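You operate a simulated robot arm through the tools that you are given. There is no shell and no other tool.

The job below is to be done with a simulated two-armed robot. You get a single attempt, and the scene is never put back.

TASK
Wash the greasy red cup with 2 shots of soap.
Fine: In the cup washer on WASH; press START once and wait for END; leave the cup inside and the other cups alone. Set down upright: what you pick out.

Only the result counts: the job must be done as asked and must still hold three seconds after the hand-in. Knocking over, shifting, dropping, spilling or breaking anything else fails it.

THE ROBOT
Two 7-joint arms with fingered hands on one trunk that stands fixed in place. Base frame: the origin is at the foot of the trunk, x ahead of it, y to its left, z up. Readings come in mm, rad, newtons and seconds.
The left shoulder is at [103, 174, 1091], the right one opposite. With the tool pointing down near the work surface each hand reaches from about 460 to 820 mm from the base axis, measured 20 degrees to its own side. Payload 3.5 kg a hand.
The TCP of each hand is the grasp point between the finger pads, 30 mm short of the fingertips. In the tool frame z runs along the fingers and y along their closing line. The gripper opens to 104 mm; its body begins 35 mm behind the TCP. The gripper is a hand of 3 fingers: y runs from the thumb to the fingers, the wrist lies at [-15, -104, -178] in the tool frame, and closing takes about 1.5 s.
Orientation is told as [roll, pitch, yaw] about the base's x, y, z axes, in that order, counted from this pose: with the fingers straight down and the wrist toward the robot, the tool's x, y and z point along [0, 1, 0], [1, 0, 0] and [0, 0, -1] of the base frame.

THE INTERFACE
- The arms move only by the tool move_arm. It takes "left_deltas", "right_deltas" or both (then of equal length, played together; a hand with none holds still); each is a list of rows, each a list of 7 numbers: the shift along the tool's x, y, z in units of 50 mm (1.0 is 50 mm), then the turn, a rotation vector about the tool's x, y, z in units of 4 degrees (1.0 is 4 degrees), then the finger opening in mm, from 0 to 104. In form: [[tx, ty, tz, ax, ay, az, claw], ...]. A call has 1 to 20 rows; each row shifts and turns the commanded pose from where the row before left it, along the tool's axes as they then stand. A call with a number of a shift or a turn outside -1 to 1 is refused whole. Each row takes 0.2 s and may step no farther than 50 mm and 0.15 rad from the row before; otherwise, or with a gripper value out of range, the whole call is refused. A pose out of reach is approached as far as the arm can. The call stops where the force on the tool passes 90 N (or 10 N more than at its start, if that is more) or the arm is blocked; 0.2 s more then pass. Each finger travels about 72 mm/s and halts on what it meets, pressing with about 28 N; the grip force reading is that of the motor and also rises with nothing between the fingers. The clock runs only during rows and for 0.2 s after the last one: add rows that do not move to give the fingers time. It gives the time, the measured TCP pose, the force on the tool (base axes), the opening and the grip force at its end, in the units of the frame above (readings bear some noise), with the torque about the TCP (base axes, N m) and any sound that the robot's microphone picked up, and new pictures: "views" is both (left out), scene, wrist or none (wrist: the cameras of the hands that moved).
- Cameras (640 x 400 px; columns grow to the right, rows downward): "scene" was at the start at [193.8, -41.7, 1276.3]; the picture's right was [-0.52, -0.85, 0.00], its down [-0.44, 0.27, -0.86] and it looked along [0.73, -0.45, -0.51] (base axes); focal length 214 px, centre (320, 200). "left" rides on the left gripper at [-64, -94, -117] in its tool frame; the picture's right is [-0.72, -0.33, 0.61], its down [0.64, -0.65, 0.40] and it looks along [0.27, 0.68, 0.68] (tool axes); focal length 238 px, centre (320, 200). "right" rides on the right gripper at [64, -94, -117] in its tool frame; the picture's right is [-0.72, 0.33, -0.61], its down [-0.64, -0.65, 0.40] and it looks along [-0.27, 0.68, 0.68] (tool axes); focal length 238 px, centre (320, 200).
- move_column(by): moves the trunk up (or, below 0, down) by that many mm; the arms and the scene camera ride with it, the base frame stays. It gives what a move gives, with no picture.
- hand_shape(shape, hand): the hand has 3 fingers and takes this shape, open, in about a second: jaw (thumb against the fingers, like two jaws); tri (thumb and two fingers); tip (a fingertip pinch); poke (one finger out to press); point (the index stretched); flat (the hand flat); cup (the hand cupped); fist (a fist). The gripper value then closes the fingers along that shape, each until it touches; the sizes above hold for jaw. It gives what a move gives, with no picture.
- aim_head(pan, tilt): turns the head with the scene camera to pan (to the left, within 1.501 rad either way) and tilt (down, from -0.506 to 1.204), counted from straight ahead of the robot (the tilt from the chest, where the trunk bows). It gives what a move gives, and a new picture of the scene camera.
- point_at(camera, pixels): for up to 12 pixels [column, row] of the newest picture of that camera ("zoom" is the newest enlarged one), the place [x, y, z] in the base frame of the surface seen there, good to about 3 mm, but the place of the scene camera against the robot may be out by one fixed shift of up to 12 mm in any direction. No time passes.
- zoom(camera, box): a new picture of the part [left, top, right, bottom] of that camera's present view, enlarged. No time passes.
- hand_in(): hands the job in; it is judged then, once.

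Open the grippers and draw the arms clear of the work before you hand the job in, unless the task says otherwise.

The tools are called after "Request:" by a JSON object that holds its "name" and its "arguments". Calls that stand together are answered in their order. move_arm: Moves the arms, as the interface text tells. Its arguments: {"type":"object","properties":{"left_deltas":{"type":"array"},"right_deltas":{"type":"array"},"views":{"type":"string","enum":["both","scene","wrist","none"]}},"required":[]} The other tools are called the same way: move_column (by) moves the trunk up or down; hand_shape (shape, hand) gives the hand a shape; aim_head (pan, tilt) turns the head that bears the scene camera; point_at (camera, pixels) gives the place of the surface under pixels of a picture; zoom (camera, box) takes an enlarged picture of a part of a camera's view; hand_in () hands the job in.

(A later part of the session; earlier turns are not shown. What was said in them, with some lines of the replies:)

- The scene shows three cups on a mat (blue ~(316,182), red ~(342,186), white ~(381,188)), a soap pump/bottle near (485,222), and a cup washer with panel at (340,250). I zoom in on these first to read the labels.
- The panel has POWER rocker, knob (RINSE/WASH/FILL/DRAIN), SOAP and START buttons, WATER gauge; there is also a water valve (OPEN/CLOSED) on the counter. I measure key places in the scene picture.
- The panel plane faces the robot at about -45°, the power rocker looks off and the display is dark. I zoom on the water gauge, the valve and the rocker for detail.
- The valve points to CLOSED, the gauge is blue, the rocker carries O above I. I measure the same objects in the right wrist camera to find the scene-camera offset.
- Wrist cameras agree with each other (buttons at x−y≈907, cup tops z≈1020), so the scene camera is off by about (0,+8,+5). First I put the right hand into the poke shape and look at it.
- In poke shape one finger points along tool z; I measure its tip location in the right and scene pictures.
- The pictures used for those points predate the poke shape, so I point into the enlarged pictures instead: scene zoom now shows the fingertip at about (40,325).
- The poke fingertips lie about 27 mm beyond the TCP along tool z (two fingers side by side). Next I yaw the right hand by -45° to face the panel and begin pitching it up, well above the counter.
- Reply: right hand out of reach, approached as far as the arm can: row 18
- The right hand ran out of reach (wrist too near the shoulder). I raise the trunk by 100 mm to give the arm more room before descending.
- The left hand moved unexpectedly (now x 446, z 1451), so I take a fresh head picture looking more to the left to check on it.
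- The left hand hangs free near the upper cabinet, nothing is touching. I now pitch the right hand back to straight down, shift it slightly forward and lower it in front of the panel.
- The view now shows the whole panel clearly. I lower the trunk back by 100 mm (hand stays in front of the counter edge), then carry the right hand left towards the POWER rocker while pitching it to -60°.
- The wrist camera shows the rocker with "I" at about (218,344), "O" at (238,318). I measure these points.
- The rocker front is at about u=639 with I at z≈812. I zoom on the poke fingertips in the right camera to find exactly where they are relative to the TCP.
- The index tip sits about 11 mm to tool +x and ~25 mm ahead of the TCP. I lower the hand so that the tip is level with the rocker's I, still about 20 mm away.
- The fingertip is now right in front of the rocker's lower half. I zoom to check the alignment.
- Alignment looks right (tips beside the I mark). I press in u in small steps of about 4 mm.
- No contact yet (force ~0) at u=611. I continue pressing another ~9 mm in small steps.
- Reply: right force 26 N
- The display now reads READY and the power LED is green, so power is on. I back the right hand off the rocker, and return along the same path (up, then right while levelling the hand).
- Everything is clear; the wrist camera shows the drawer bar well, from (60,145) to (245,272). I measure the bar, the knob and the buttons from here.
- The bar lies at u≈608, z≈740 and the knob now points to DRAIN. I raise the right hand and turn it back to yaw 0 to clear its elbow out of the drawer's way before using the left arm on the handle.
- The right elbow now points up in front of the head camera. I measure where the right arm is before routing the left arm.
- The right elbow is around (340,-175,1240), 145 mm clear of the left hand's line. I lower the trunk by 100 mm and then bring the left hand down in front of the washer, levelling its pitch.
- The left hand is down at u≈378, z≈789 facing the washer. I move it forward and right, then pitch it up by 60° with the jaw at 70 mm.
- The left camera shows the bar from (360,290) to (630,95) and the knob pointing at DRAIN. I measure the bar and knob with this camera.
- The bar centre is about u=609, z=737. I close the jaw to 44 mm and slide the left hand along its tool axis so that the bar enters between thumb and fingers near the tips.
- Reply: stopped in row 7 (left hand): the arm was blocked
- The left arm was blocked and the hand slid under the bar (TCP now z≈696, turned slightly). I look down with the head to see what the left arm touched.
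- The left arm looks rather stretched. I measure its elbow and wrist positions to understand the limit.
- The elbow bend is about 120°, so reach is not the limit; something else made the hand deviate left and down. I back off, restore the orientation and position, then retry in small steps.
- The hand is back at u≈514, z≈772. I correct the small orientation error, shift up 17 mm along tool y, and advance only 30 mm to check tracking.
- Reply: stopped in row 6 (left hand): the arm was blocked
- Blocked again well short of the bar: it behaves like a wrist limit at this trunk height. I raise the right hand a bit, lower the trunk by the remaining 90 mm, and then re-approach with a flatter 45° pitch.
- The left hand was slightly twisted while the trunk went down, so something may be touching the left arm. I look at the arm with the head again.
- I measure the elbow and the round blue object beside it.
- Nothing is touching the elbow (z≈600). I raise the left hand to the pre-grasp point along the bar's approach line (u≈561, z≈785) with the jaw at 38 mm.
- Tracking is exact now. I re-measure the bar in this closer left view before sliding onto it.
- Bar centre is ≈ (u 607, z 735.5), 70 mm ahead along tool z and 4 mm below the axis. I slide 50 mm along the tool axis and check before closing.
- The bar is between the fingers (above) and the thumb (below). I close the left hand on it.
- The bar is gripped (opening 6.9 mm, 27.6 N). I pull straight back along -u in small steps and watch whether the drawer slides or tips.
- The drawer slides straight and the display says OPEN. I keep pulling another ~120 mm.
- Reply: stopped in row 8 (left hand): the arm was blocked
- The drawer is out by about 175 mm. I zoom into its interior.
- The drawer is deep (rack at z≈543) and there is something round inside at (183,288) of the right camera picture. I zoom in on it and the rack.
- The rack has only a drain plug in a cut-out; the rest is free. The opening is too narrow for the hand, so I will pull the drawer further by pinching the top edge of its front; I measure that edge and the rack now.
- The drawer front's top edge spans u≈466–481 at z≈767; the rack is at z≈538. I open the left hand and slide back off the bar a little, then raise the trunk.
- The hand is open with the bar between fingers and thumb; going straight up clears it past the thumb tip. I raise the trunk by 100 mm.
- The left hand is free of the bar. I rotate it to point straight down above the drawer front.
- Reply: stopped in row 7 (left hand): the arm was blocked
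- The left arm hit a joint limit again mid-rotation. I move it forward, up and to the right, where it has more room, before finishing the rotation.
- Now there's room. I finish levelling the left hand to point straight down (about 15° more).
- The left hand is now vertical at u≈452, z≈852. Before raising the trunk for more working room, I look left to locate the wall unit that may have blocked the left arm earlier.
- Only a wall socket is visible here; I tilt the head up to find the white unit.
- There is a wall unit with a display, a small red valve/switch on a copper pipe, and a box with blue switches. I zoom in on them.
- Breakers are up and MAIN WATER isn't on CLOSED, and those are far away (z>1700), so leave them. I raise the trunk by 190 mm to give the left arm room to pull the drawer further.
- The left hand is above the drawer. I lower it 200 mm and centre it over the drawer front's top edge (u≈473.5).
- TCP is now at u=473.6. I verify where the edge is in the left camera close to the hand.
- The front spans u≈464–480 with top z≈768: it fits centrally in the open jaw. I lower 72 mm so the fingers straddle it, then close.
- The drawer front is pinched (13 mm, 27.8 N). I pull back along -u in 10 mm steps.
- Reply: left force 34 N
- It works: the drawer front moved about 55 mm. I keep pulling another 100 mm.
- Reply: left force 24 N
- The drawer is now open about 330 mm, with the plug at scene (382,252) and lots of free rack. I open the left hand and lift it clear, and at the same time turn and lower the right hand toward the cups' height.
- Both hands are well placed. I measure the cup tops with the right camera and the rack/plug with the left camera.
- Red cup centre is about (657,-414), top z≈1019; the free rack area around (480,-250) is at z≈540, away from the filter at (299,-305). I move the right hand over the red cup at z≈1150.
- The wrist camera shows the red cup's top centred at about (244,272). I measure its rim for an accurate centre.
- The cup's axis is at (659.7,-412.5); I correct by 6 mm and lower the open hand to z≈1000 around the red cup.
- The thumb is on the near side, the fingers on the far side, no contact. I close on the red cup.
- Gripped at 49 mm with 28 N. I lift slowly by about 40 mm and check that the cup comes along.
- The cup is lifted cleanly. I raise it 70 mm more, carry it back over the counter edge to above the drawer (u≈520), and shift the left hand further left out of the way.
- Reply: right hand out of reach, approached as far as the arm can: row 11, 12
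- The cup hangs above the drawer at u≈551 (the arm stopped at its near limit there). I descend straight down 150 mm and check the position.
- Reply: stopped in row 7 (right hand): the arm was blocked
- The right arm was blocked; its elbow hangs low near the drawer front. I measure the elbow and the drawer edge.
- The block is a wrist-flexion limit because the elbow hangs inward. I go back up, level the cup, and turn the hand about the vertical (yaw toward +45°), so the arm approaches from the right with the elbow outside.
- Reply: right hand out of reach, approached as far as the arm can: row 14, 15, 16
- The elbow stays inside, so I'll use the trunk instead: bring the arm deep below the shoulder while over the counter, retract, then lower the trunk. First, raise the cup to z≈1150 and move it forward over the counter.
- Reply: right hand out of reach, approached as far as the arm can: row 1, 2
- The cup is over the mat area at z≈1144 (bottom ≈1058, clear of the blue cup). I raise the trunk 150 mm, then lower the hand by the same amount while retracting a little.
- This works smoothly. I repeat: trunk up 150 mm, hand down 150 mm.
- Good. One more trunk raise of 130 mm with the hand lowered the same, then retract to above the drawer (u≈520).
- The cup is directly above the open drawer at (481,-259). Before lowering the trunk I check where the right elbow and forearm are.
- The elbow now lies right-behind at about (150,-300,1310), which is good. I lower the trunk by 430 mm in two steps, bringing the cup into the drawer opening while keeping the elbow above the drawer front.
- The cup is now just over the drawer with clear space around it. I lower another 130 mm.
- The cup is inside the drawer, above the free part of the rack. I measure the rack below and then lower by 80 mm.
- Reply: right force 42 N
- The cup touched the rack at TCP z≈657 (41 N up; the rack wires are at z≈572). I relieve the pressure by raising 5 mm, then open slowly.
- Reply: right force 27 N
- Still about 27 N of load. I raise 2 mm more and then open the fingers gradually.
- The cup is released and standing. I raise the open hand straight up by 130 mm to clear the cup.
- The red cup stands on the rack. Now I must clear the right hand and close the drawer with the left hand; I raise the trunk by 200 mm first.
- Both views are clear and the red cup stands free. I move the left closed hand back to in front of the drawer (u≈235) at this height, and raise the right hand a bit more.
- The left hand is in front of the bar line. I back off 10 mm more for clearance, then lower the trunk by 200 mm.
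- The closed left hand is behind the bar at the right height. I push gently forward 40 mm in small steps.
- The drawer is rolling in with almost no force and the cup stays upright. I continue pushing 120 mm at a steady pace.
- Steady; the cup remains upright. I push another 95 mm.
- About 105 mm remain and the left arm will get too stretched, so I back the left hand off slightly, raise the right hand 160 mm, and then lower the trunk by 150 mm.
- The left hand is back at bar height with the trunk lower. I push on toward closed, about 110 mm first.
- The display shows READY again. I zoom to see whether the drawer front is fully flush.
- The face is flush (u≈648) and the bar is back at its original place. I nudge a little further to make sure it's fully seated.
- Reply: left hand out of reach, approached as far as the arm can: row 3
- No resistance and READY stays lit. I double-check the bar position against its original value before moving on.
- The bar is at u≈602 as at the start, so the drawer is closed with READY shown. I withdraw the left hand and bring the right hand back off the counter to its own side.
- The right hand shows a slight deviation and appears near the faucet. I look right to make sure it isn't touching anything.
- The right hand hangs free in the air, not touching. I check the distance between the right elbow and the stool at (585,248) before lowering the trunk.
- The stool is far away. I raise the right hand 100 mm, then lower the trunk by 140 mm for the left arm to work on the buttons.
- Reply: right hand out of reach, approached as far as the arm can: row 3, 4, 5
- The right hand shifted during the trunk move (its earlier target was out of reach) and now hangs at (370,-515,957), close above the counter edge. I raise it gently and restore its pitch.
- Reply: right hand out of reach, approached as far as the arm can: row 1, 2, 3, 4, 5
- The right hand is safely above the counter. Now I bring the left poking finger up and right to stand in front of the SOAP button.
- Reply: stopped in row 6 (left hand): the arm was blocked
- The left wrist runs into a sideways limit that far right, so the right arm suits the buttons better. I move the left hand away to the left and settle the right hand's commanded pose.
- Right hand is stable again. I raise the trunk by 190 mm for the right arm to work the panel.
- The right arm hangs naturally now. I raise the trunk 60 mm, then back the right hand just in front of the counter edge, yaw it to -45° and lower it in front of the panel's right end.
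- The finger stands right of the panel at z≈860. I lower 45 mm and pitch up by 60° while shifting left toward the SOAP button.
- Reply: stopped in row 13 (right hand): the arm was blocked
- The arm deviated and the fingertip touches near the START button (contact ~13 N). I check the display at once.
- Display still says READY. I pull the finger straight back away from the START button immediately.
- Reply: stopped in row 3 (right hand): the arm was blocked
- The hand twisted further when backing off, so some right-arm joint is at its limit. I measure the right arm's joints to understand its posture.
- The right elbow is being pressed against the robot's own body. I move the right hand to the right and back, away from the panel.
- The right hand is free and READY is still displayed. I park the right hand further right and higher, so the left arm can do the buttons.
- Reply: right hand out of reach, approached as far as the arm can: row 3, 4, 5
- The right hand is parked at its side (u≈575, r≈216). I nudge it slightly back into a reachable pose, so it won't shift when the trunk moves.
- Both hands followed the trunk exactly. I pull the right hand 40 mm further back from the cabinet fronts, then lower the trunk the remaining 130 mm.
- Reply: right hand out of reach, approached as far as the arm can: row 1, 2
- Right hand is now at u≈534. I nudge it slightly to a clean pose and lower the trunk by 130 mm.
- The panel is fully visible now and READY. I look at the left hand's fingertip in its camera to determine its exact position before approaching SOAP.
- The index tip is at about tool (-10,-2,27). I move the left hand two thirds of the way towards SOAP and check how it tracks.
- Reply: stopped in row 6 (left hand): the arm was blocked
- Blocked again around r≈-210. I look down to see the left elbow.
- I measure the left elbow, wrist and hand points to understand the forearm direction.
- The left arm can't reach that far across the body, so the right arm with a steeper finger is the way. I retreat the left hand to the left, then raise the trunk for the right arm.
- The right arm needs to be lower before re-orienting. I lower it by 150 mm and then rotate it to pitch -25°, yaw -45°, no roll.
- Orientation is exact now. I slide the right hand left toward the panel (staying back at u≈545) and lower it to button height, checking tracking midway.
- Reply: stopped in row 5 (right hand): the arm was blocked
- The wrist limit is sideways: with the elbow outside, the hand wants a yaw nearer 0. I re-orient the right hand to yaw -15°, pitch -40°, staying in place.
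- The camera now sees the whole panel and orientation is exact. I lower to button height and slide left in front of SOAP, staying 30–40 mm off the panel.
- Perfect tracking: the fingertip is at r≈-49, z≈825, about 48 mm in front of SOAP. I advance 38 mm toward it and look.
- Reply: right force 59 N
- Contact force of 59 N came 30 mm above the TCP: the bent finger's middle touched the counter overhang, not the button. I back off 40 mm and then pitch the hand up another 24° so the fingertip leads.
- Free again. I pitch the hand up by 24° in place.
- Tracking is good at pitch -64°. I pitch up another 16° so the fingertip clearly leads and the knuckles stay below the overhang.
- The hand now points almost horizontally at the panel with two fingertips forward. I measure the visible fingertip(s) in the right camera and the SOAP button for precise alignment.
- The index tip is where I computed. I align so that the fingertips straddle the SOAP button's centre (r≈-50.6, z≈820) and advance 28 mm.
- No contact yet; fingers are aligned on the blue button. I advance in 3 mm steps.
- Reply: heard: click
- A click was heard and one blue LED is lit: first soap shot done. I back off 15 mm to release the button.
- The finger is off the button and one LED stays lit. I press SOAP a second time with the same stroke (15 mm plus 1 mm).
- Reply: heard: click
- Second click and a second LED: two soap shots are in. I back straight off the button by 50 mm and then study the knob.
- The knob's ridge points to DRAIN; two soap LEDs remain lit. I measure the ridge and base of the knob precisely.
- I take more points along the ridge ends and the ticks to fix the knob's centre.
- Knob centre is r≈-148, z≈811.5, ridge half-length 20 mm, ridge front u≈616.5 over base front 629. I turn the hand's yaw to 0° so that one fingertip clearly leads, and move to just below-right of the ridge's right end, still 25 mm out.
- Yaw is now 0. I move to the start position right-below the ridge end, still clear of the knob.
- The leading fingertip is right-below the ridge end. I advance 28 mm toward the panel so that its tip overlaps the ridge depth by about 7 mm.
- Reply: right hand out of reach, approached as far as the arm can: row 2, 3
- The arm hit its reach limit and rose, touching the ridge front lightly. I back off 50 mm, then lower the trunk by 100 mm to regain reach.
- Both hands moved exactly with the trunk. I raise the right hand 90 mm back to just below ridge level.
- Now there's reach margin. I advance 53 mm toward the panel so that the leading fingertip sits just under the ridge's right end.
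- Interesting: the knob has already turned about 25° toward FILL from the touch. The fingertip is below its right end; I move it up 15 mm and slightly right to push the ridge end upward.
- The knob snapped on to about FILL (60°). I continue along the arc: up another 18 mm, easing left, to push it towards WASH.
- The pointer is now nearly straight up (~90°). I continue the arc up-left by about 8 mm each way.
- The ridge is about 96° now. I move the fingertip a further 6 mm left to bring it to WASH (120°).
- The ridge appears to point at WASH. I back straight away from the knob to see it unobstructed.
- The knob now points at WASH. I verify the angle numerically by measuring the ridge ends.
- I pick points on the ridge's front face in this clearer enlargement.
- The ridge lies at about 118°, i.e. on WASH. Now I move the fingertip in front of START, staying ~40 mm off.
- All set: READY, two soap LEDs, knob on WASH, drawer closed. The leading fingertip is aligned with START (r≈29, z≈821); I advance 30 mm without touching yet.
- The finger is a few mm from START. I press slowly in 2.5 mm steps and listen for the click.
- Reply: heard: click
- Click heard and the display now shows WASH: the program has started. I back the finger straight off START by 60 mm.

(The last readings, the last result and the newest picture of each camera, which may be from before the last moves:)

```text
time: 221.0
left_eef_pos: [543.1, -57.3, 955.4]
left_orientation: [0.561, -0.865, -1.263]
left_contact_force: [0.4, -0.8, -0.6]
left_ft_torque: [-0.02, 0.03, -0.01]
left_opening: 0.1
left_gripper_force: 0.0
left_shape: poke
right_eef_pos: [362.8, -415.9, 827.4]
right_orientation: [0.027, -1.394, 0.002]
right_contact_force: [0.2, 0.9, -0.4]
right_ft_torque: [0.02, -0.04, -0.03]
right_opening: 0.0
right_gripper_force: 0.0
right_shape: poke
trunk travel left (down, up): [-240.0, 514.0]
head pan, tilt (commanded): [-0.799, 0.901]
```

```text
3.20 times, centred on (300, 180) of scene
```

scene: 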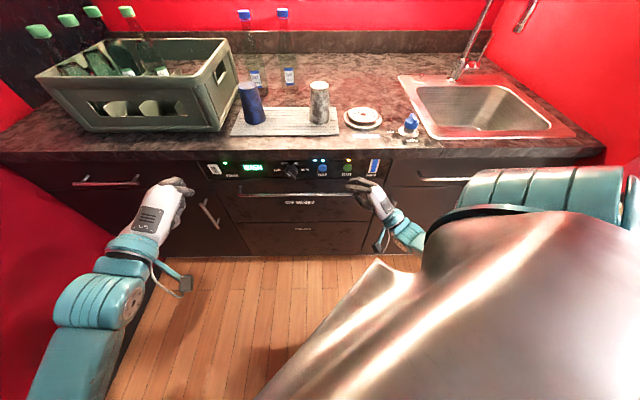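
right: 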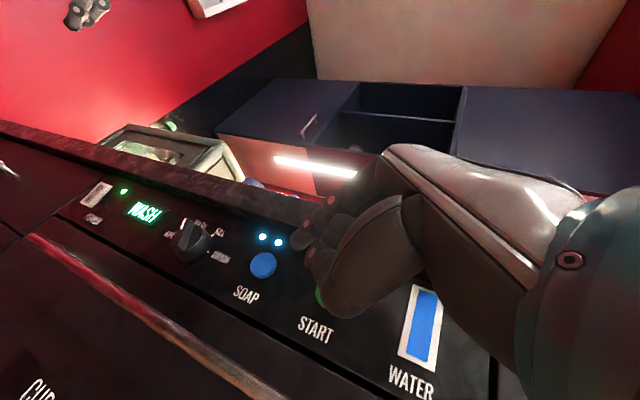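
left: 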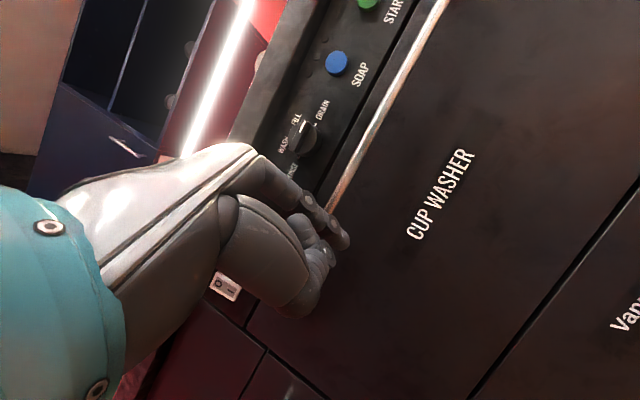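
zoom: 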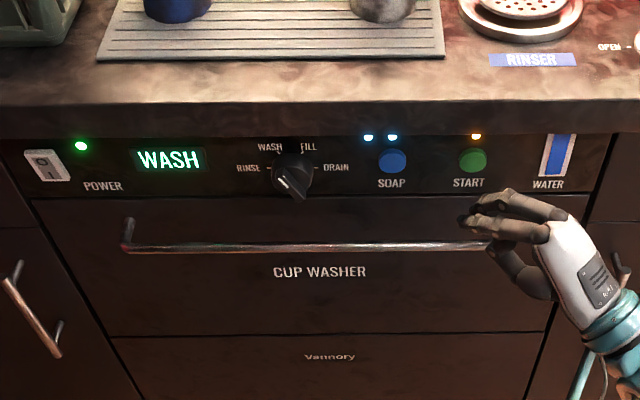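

The wash is running (orange lamp above START, two soap lamps). I draw the right hand aside to the right and wait.

Request:
{"name": "move_arm", "arguments": {"right_deltas": [[-0.283, -0.05, -0.279, 0, 0, 0, 104], [-0.283, -0.05, -0.279, 0, 0, 0, 104], [-0.283, -0.05, -0.279, 0, 0, 0, 104], [0, 0, 0, 0, 0, 0, 104], [0, 0, 0, 0, 0, 0, 104], [0, 0, 0, 0, 0, 0, 104], [0, 0, 0, 0, 0, 0, 104], [0, 0, 0, 0, 0, 0, 104], [0, 0, 0, 0, 0, 0, 104], [0, 0, 0, 0, 0, 0, 104], [0, 0, 0, 0, 0, 0, 104], [0, 0, 0, 0, 0, 0, 104], [0, 0, 0, 0, 0, 0, 104], [0, 0, 0, 0, 0, 0, 104], [0, 0, 0, 0, 0, 0, 104], [0, 0, 0, 0, 0, 0, 104], [0, 0, 0, 0, 0, 0, 104], [0, 0, 0, 0, 0, 0, 104], [0, 0, 0, 0, 0, 0, 104], [0, 0, 0, 0, 0, 0, 104]], "views": "scene"}}

Request:
{"name": "zoom", "arguments": {"camera": "scene", "box": [200, 140, 400, 220]}}

```text
time: 225.2
left_eef_pos: [542.6, -58.3, 956.7]
left_orientation: [0.563, -0.866, -1.264]
left_contact_force: [-0.7, -0.8, 0.3]
left_ft_torque: [-0.02, 0.02, -0.02]
left_opening: 0.0
left_gripper_force: 0.2
left_shape: poke
right_eef_pos: [323.7, -461.6, 827.8]
right_orientation: [0.027, -1.394, -0.001]
right_contact_force: [0.1, 0.4, -0.5]
right_ft_torque: [0.01, 0.0, 0.0]
right_opening: 0.2
right_gripper_force: 0.1
right_shape: poke
trunk travel left (down, up): [-240.0, 514.0]
head pan, tilt (commanded): [-0.799, 0.901]
```

scene: 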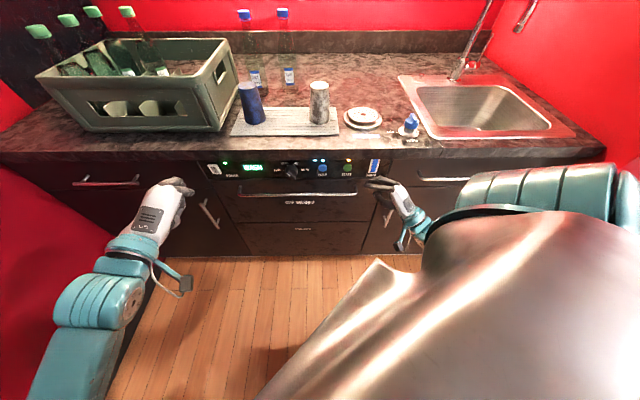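

```text
3.20 times, centred on (300, 180) of scene
```

zoom: 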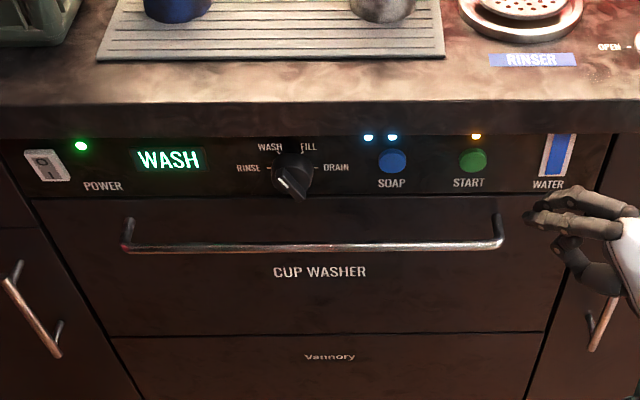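

Still WASH. I keep waiting with motionless rows.

Request:
{"name": "move_arm", "arguments": {"right_deltas": [[0, 0, 0, 0, 0, 0, 104], [0, 0, 0, 0, 0, 0, 104], [0, 0, 0, 0, 0, 0, 104], [0, 0, 0, 0, 0, 0, 104], [0, 0, 0, 0, 0, 0, 104], [0, 0, 0, 0, 0, 0, 104], [0, 0, 0, 0, 0, 0, 104], [0, 0, 0, 0, 0, 0, 104], [0, 0, 0, 0, 0, 0, 104], [0, 0, 0, 0, 0, 0, 104], [0, 0, 0, 0, 0, 0, 104], [0, 0, 0, 0, 0, 0, 104], [0, 0, 0, 0, 0, 0, 104], [0, 0, 0, 0, 0, 0, 104], [0, 0, 0, 0, 0, 0, 104], [0, 0, 0, 0, 0, 0, 104], [0, 0, 0, 0, 0, 0, 104], [0, 0, 0, 0, 0, 0, 104], [0, 0, 0, 0, 0, 0, 104], [0, 0, 0, 0, 0, 0, 104]], "views": "none"}}

Request:
{"name": "zoom", "arguments": {"camera": "scene", "box": [200, 140, 400, 220]}}

```text
time: 229.4
left_eef_pos: [543.3, -57.7, 956.1]
left_orientation: [0.56, -0.865, -1.265]
left_contact_force: [-0.6, 0.2, 1.0]
left_ft_torque: [0.02, -0.03, -0.03]
left_opening: 0.0
left_gripper_force: 0.0
left_shape: poke
right_eef_pos: [322.3, -461.6, 828.5]
right_orientation: [0.027, -1.393, 0.0]
right_contact_force: [0.1, 0.1, -0.5]
right_ft_torque: [0.02, 0.02, -0.01]
right_opening: 0.0
right_gripper_force: 0.0
right_shape: poke
trunk travel left (down, up): [-240.0, 514.0]
head pan, tilt (commanded): [-0.799, 0.901]
```

```text
3.20 times, centred on (300, 180) of scene
```

zoom: 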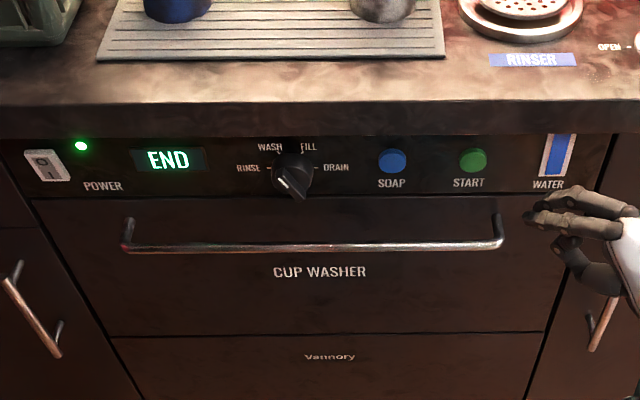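

The display shows END. I draw the right hand back from the panel, then open both hands.

Request:
{"name": "move_arm", "arguments": {"right_deltas": [[0, 0, -0.3, 0, 0, 0, 104], [0, 0, -0.4, 0, 0, 0, 104], [0, 0, -0.4, 0, 0, 0, 104], [-0.3, 0, -0.2, 0, 0, 0, 104], [-0.3, 0, 0, 0, 0, 0, 104], [0, 0, 0, 0, 0, 0, 104]], "views": "both"}}

Request:
{"name": "hand_shape", "arguments": {"hand": "right", "shape": "jaw"}}

Request:
{"name": "hand_shape", "arguments": {"hand": "left", "shape": "jaw"}}

Request:
{"name": "aim_head", "arguments": {"pan": -0.7, "tilt": 0.7}}

```text
time: 230.8
left_eef_pos: [543.7, -57.7, 956.2]
left_orientation: [0.563, -0.864, -1.262]
left_contact_force: [0.2, 0.6, 0.5]
left_ft_torque: [0.0, 0.02, -0.03]
left_opening: 0.0
left_gripper_force: 0.0
left_shape: poke
right_eef_pos: [261.0, -492.1, 837.9]
right_orientation: [0.028, -1.394, 0.001]
right_contact_force: [-0.3, -0.2, 0.9]
right_ft_torque: [0.0, 0.0, 0.01]
right_opening: 0.1
right_gripper_force: 0.1
right_shape: poke
trunk travel left (down, up): [-240.0, 514.0]
head pan, tilt (commanded): [-0.799, 0.901]
```

scene: 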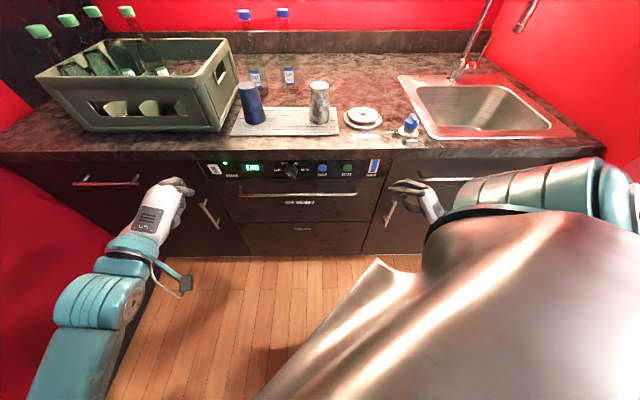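
right: 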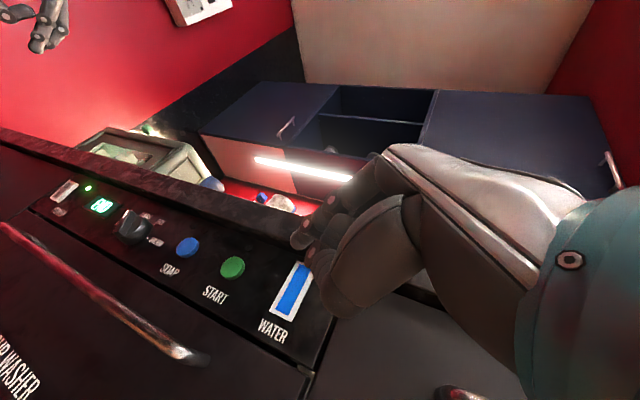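

```text
time: 231.7
left_eef_pos: [543.8, -58.0, 955.9]
left_orientation: [0.561, -0.865, -1.264]
left_contact_force: [0.3, -0.4, -0.1]
left_ft_torque: [0.0, -0.04, 0.01]
left_opening: 0.0
left_gripper_force: 0.1
left_shape: poke
right_eef_pos: [259.4, -492.2, 838.3]
right_orientation: [0.028, -1.395, 0.001]
right_contact_force: [0.0, 0.0, -0.6]
right_ft_torque: [0.01, -0.03, 0.01]
right_opening: 103.8
right_gripper_force: 0.1
right_shape: jaw
trunk travel left (down, up): [-240.0, 514.0]
head pan, tilt (commanded): [-0.799, 0.901]
```

```text
time: 232.6
left_eef_pos: [542.6, -57.6, 955.3]
left_orientation: [0.562, -0.867, -1.264]
left_contact_force: [-0.4, -0.7, -0.8]
left_ft_torque: [-0.01, 0.0, 0.0]
left_opening: 103.9
left_gripper_force: 0.1
left_shape: jaw
right_eef_pos: [259.5, -491.1, 838.4]
right_orientation: [0.03, -1.394, 0.002]
right_contact_force: [0.4, 0.7, -1.0]
right_ft_torque: [0.01, -0.03, 0.02]
right_opening: 103.9
right_gripper_force: 0.0
right_shape: jaw
trunk travel left (down, up): [-240.0, 514.0]
head pan, tilt (commanded): [-0.799, 0.901]
```

```text
time: 233.3
left_eef_pos: [544.0, -57.7, 954.9]
left_orientation: [0.561, -0.866, -1.264]
left_contact_force: [0.4, -0.9, -0.7]
left_ft_torque: [-0.01, 0.02, 0.0]
left_opening: 104.0
left_gripper_force: 0.0
left_shape: jaw
right_eef_pos: [259.0, -492.5, 838.1]
right_orientation: [0.028, -1.395, 0.0]
right_contact_force: [-0.8, 0.0, 0.9]
right_ft_torque: [-0.01, 0.02, 0.01]
right_opening: 104.0
right_gripper_force: 0.1
right_shape: jaw
trunk travel left (down, up): [-240.0, 514.0]
head pan, tilt (commanded): [-0.7, 0.7]
```

scene: 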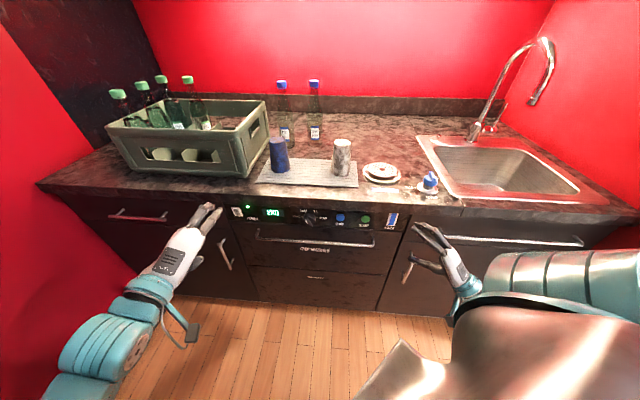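

Both hands are open and clear of the panel. I make a final check of the display, the other cups and the valve.

Request:
{"name": "zoom", "arguments": {"camera": "scene", "box": [220, 130, 460, 260]}}

Request:
{"name": "zoom", "arguments": {"camera": "scene", "box": [400, 160, 460, 205]}}

```text
2.67 times, centred on (340, 195) of scene
```

zoom: 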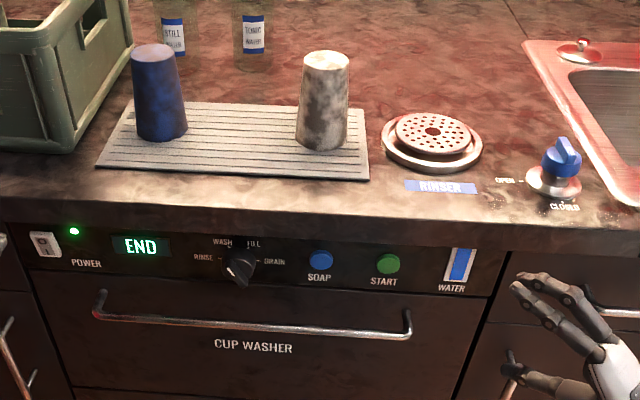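

```text
8.89 times, centred on (430, 182) of scene
```

zoom: 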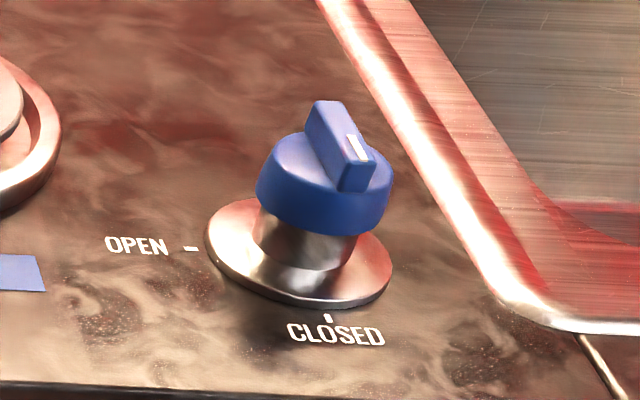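

The display shows END and the knob is on WASH. The drawer is closed with the red cup inside, and I have seen no sign that it moved since I set it down. The blue and white cups and the valve are untouched, and both hands are open and clear. I hand the job in.

Request:
{"name": "hand_in", "arguments": {}}

```text
The job is handed in.
```

I washed the red cup in the cup washer on WASH with 2 shots of soap. I pressed START once, waited until the display showed END, and handed the job in.

- **Cup:** It is still inside the closed drawer, standing mouth-down on the rack, the same way it stood on the mat. I took "upright" to mean standing rather than mouth-up. I did not reopen the drawer to check the cup after closing, but it was standing for as long as I could see it during the slow close.
- **Soap:** Two clicks were heard and two soap lamps lit.
- **START:** While positioning the right arm, the fingertip touched the START button area earlier. There was no click and the display stayed on READY. The one deliberate press gave a click and the display changed to WASH.
- **Everything else:** The blue and white cups, the bottles and the valve (still CLOSED) look untouched. One finger also bumped the counter edge at about 59 N without moving anything.

Both hands are open and clear of the washer.
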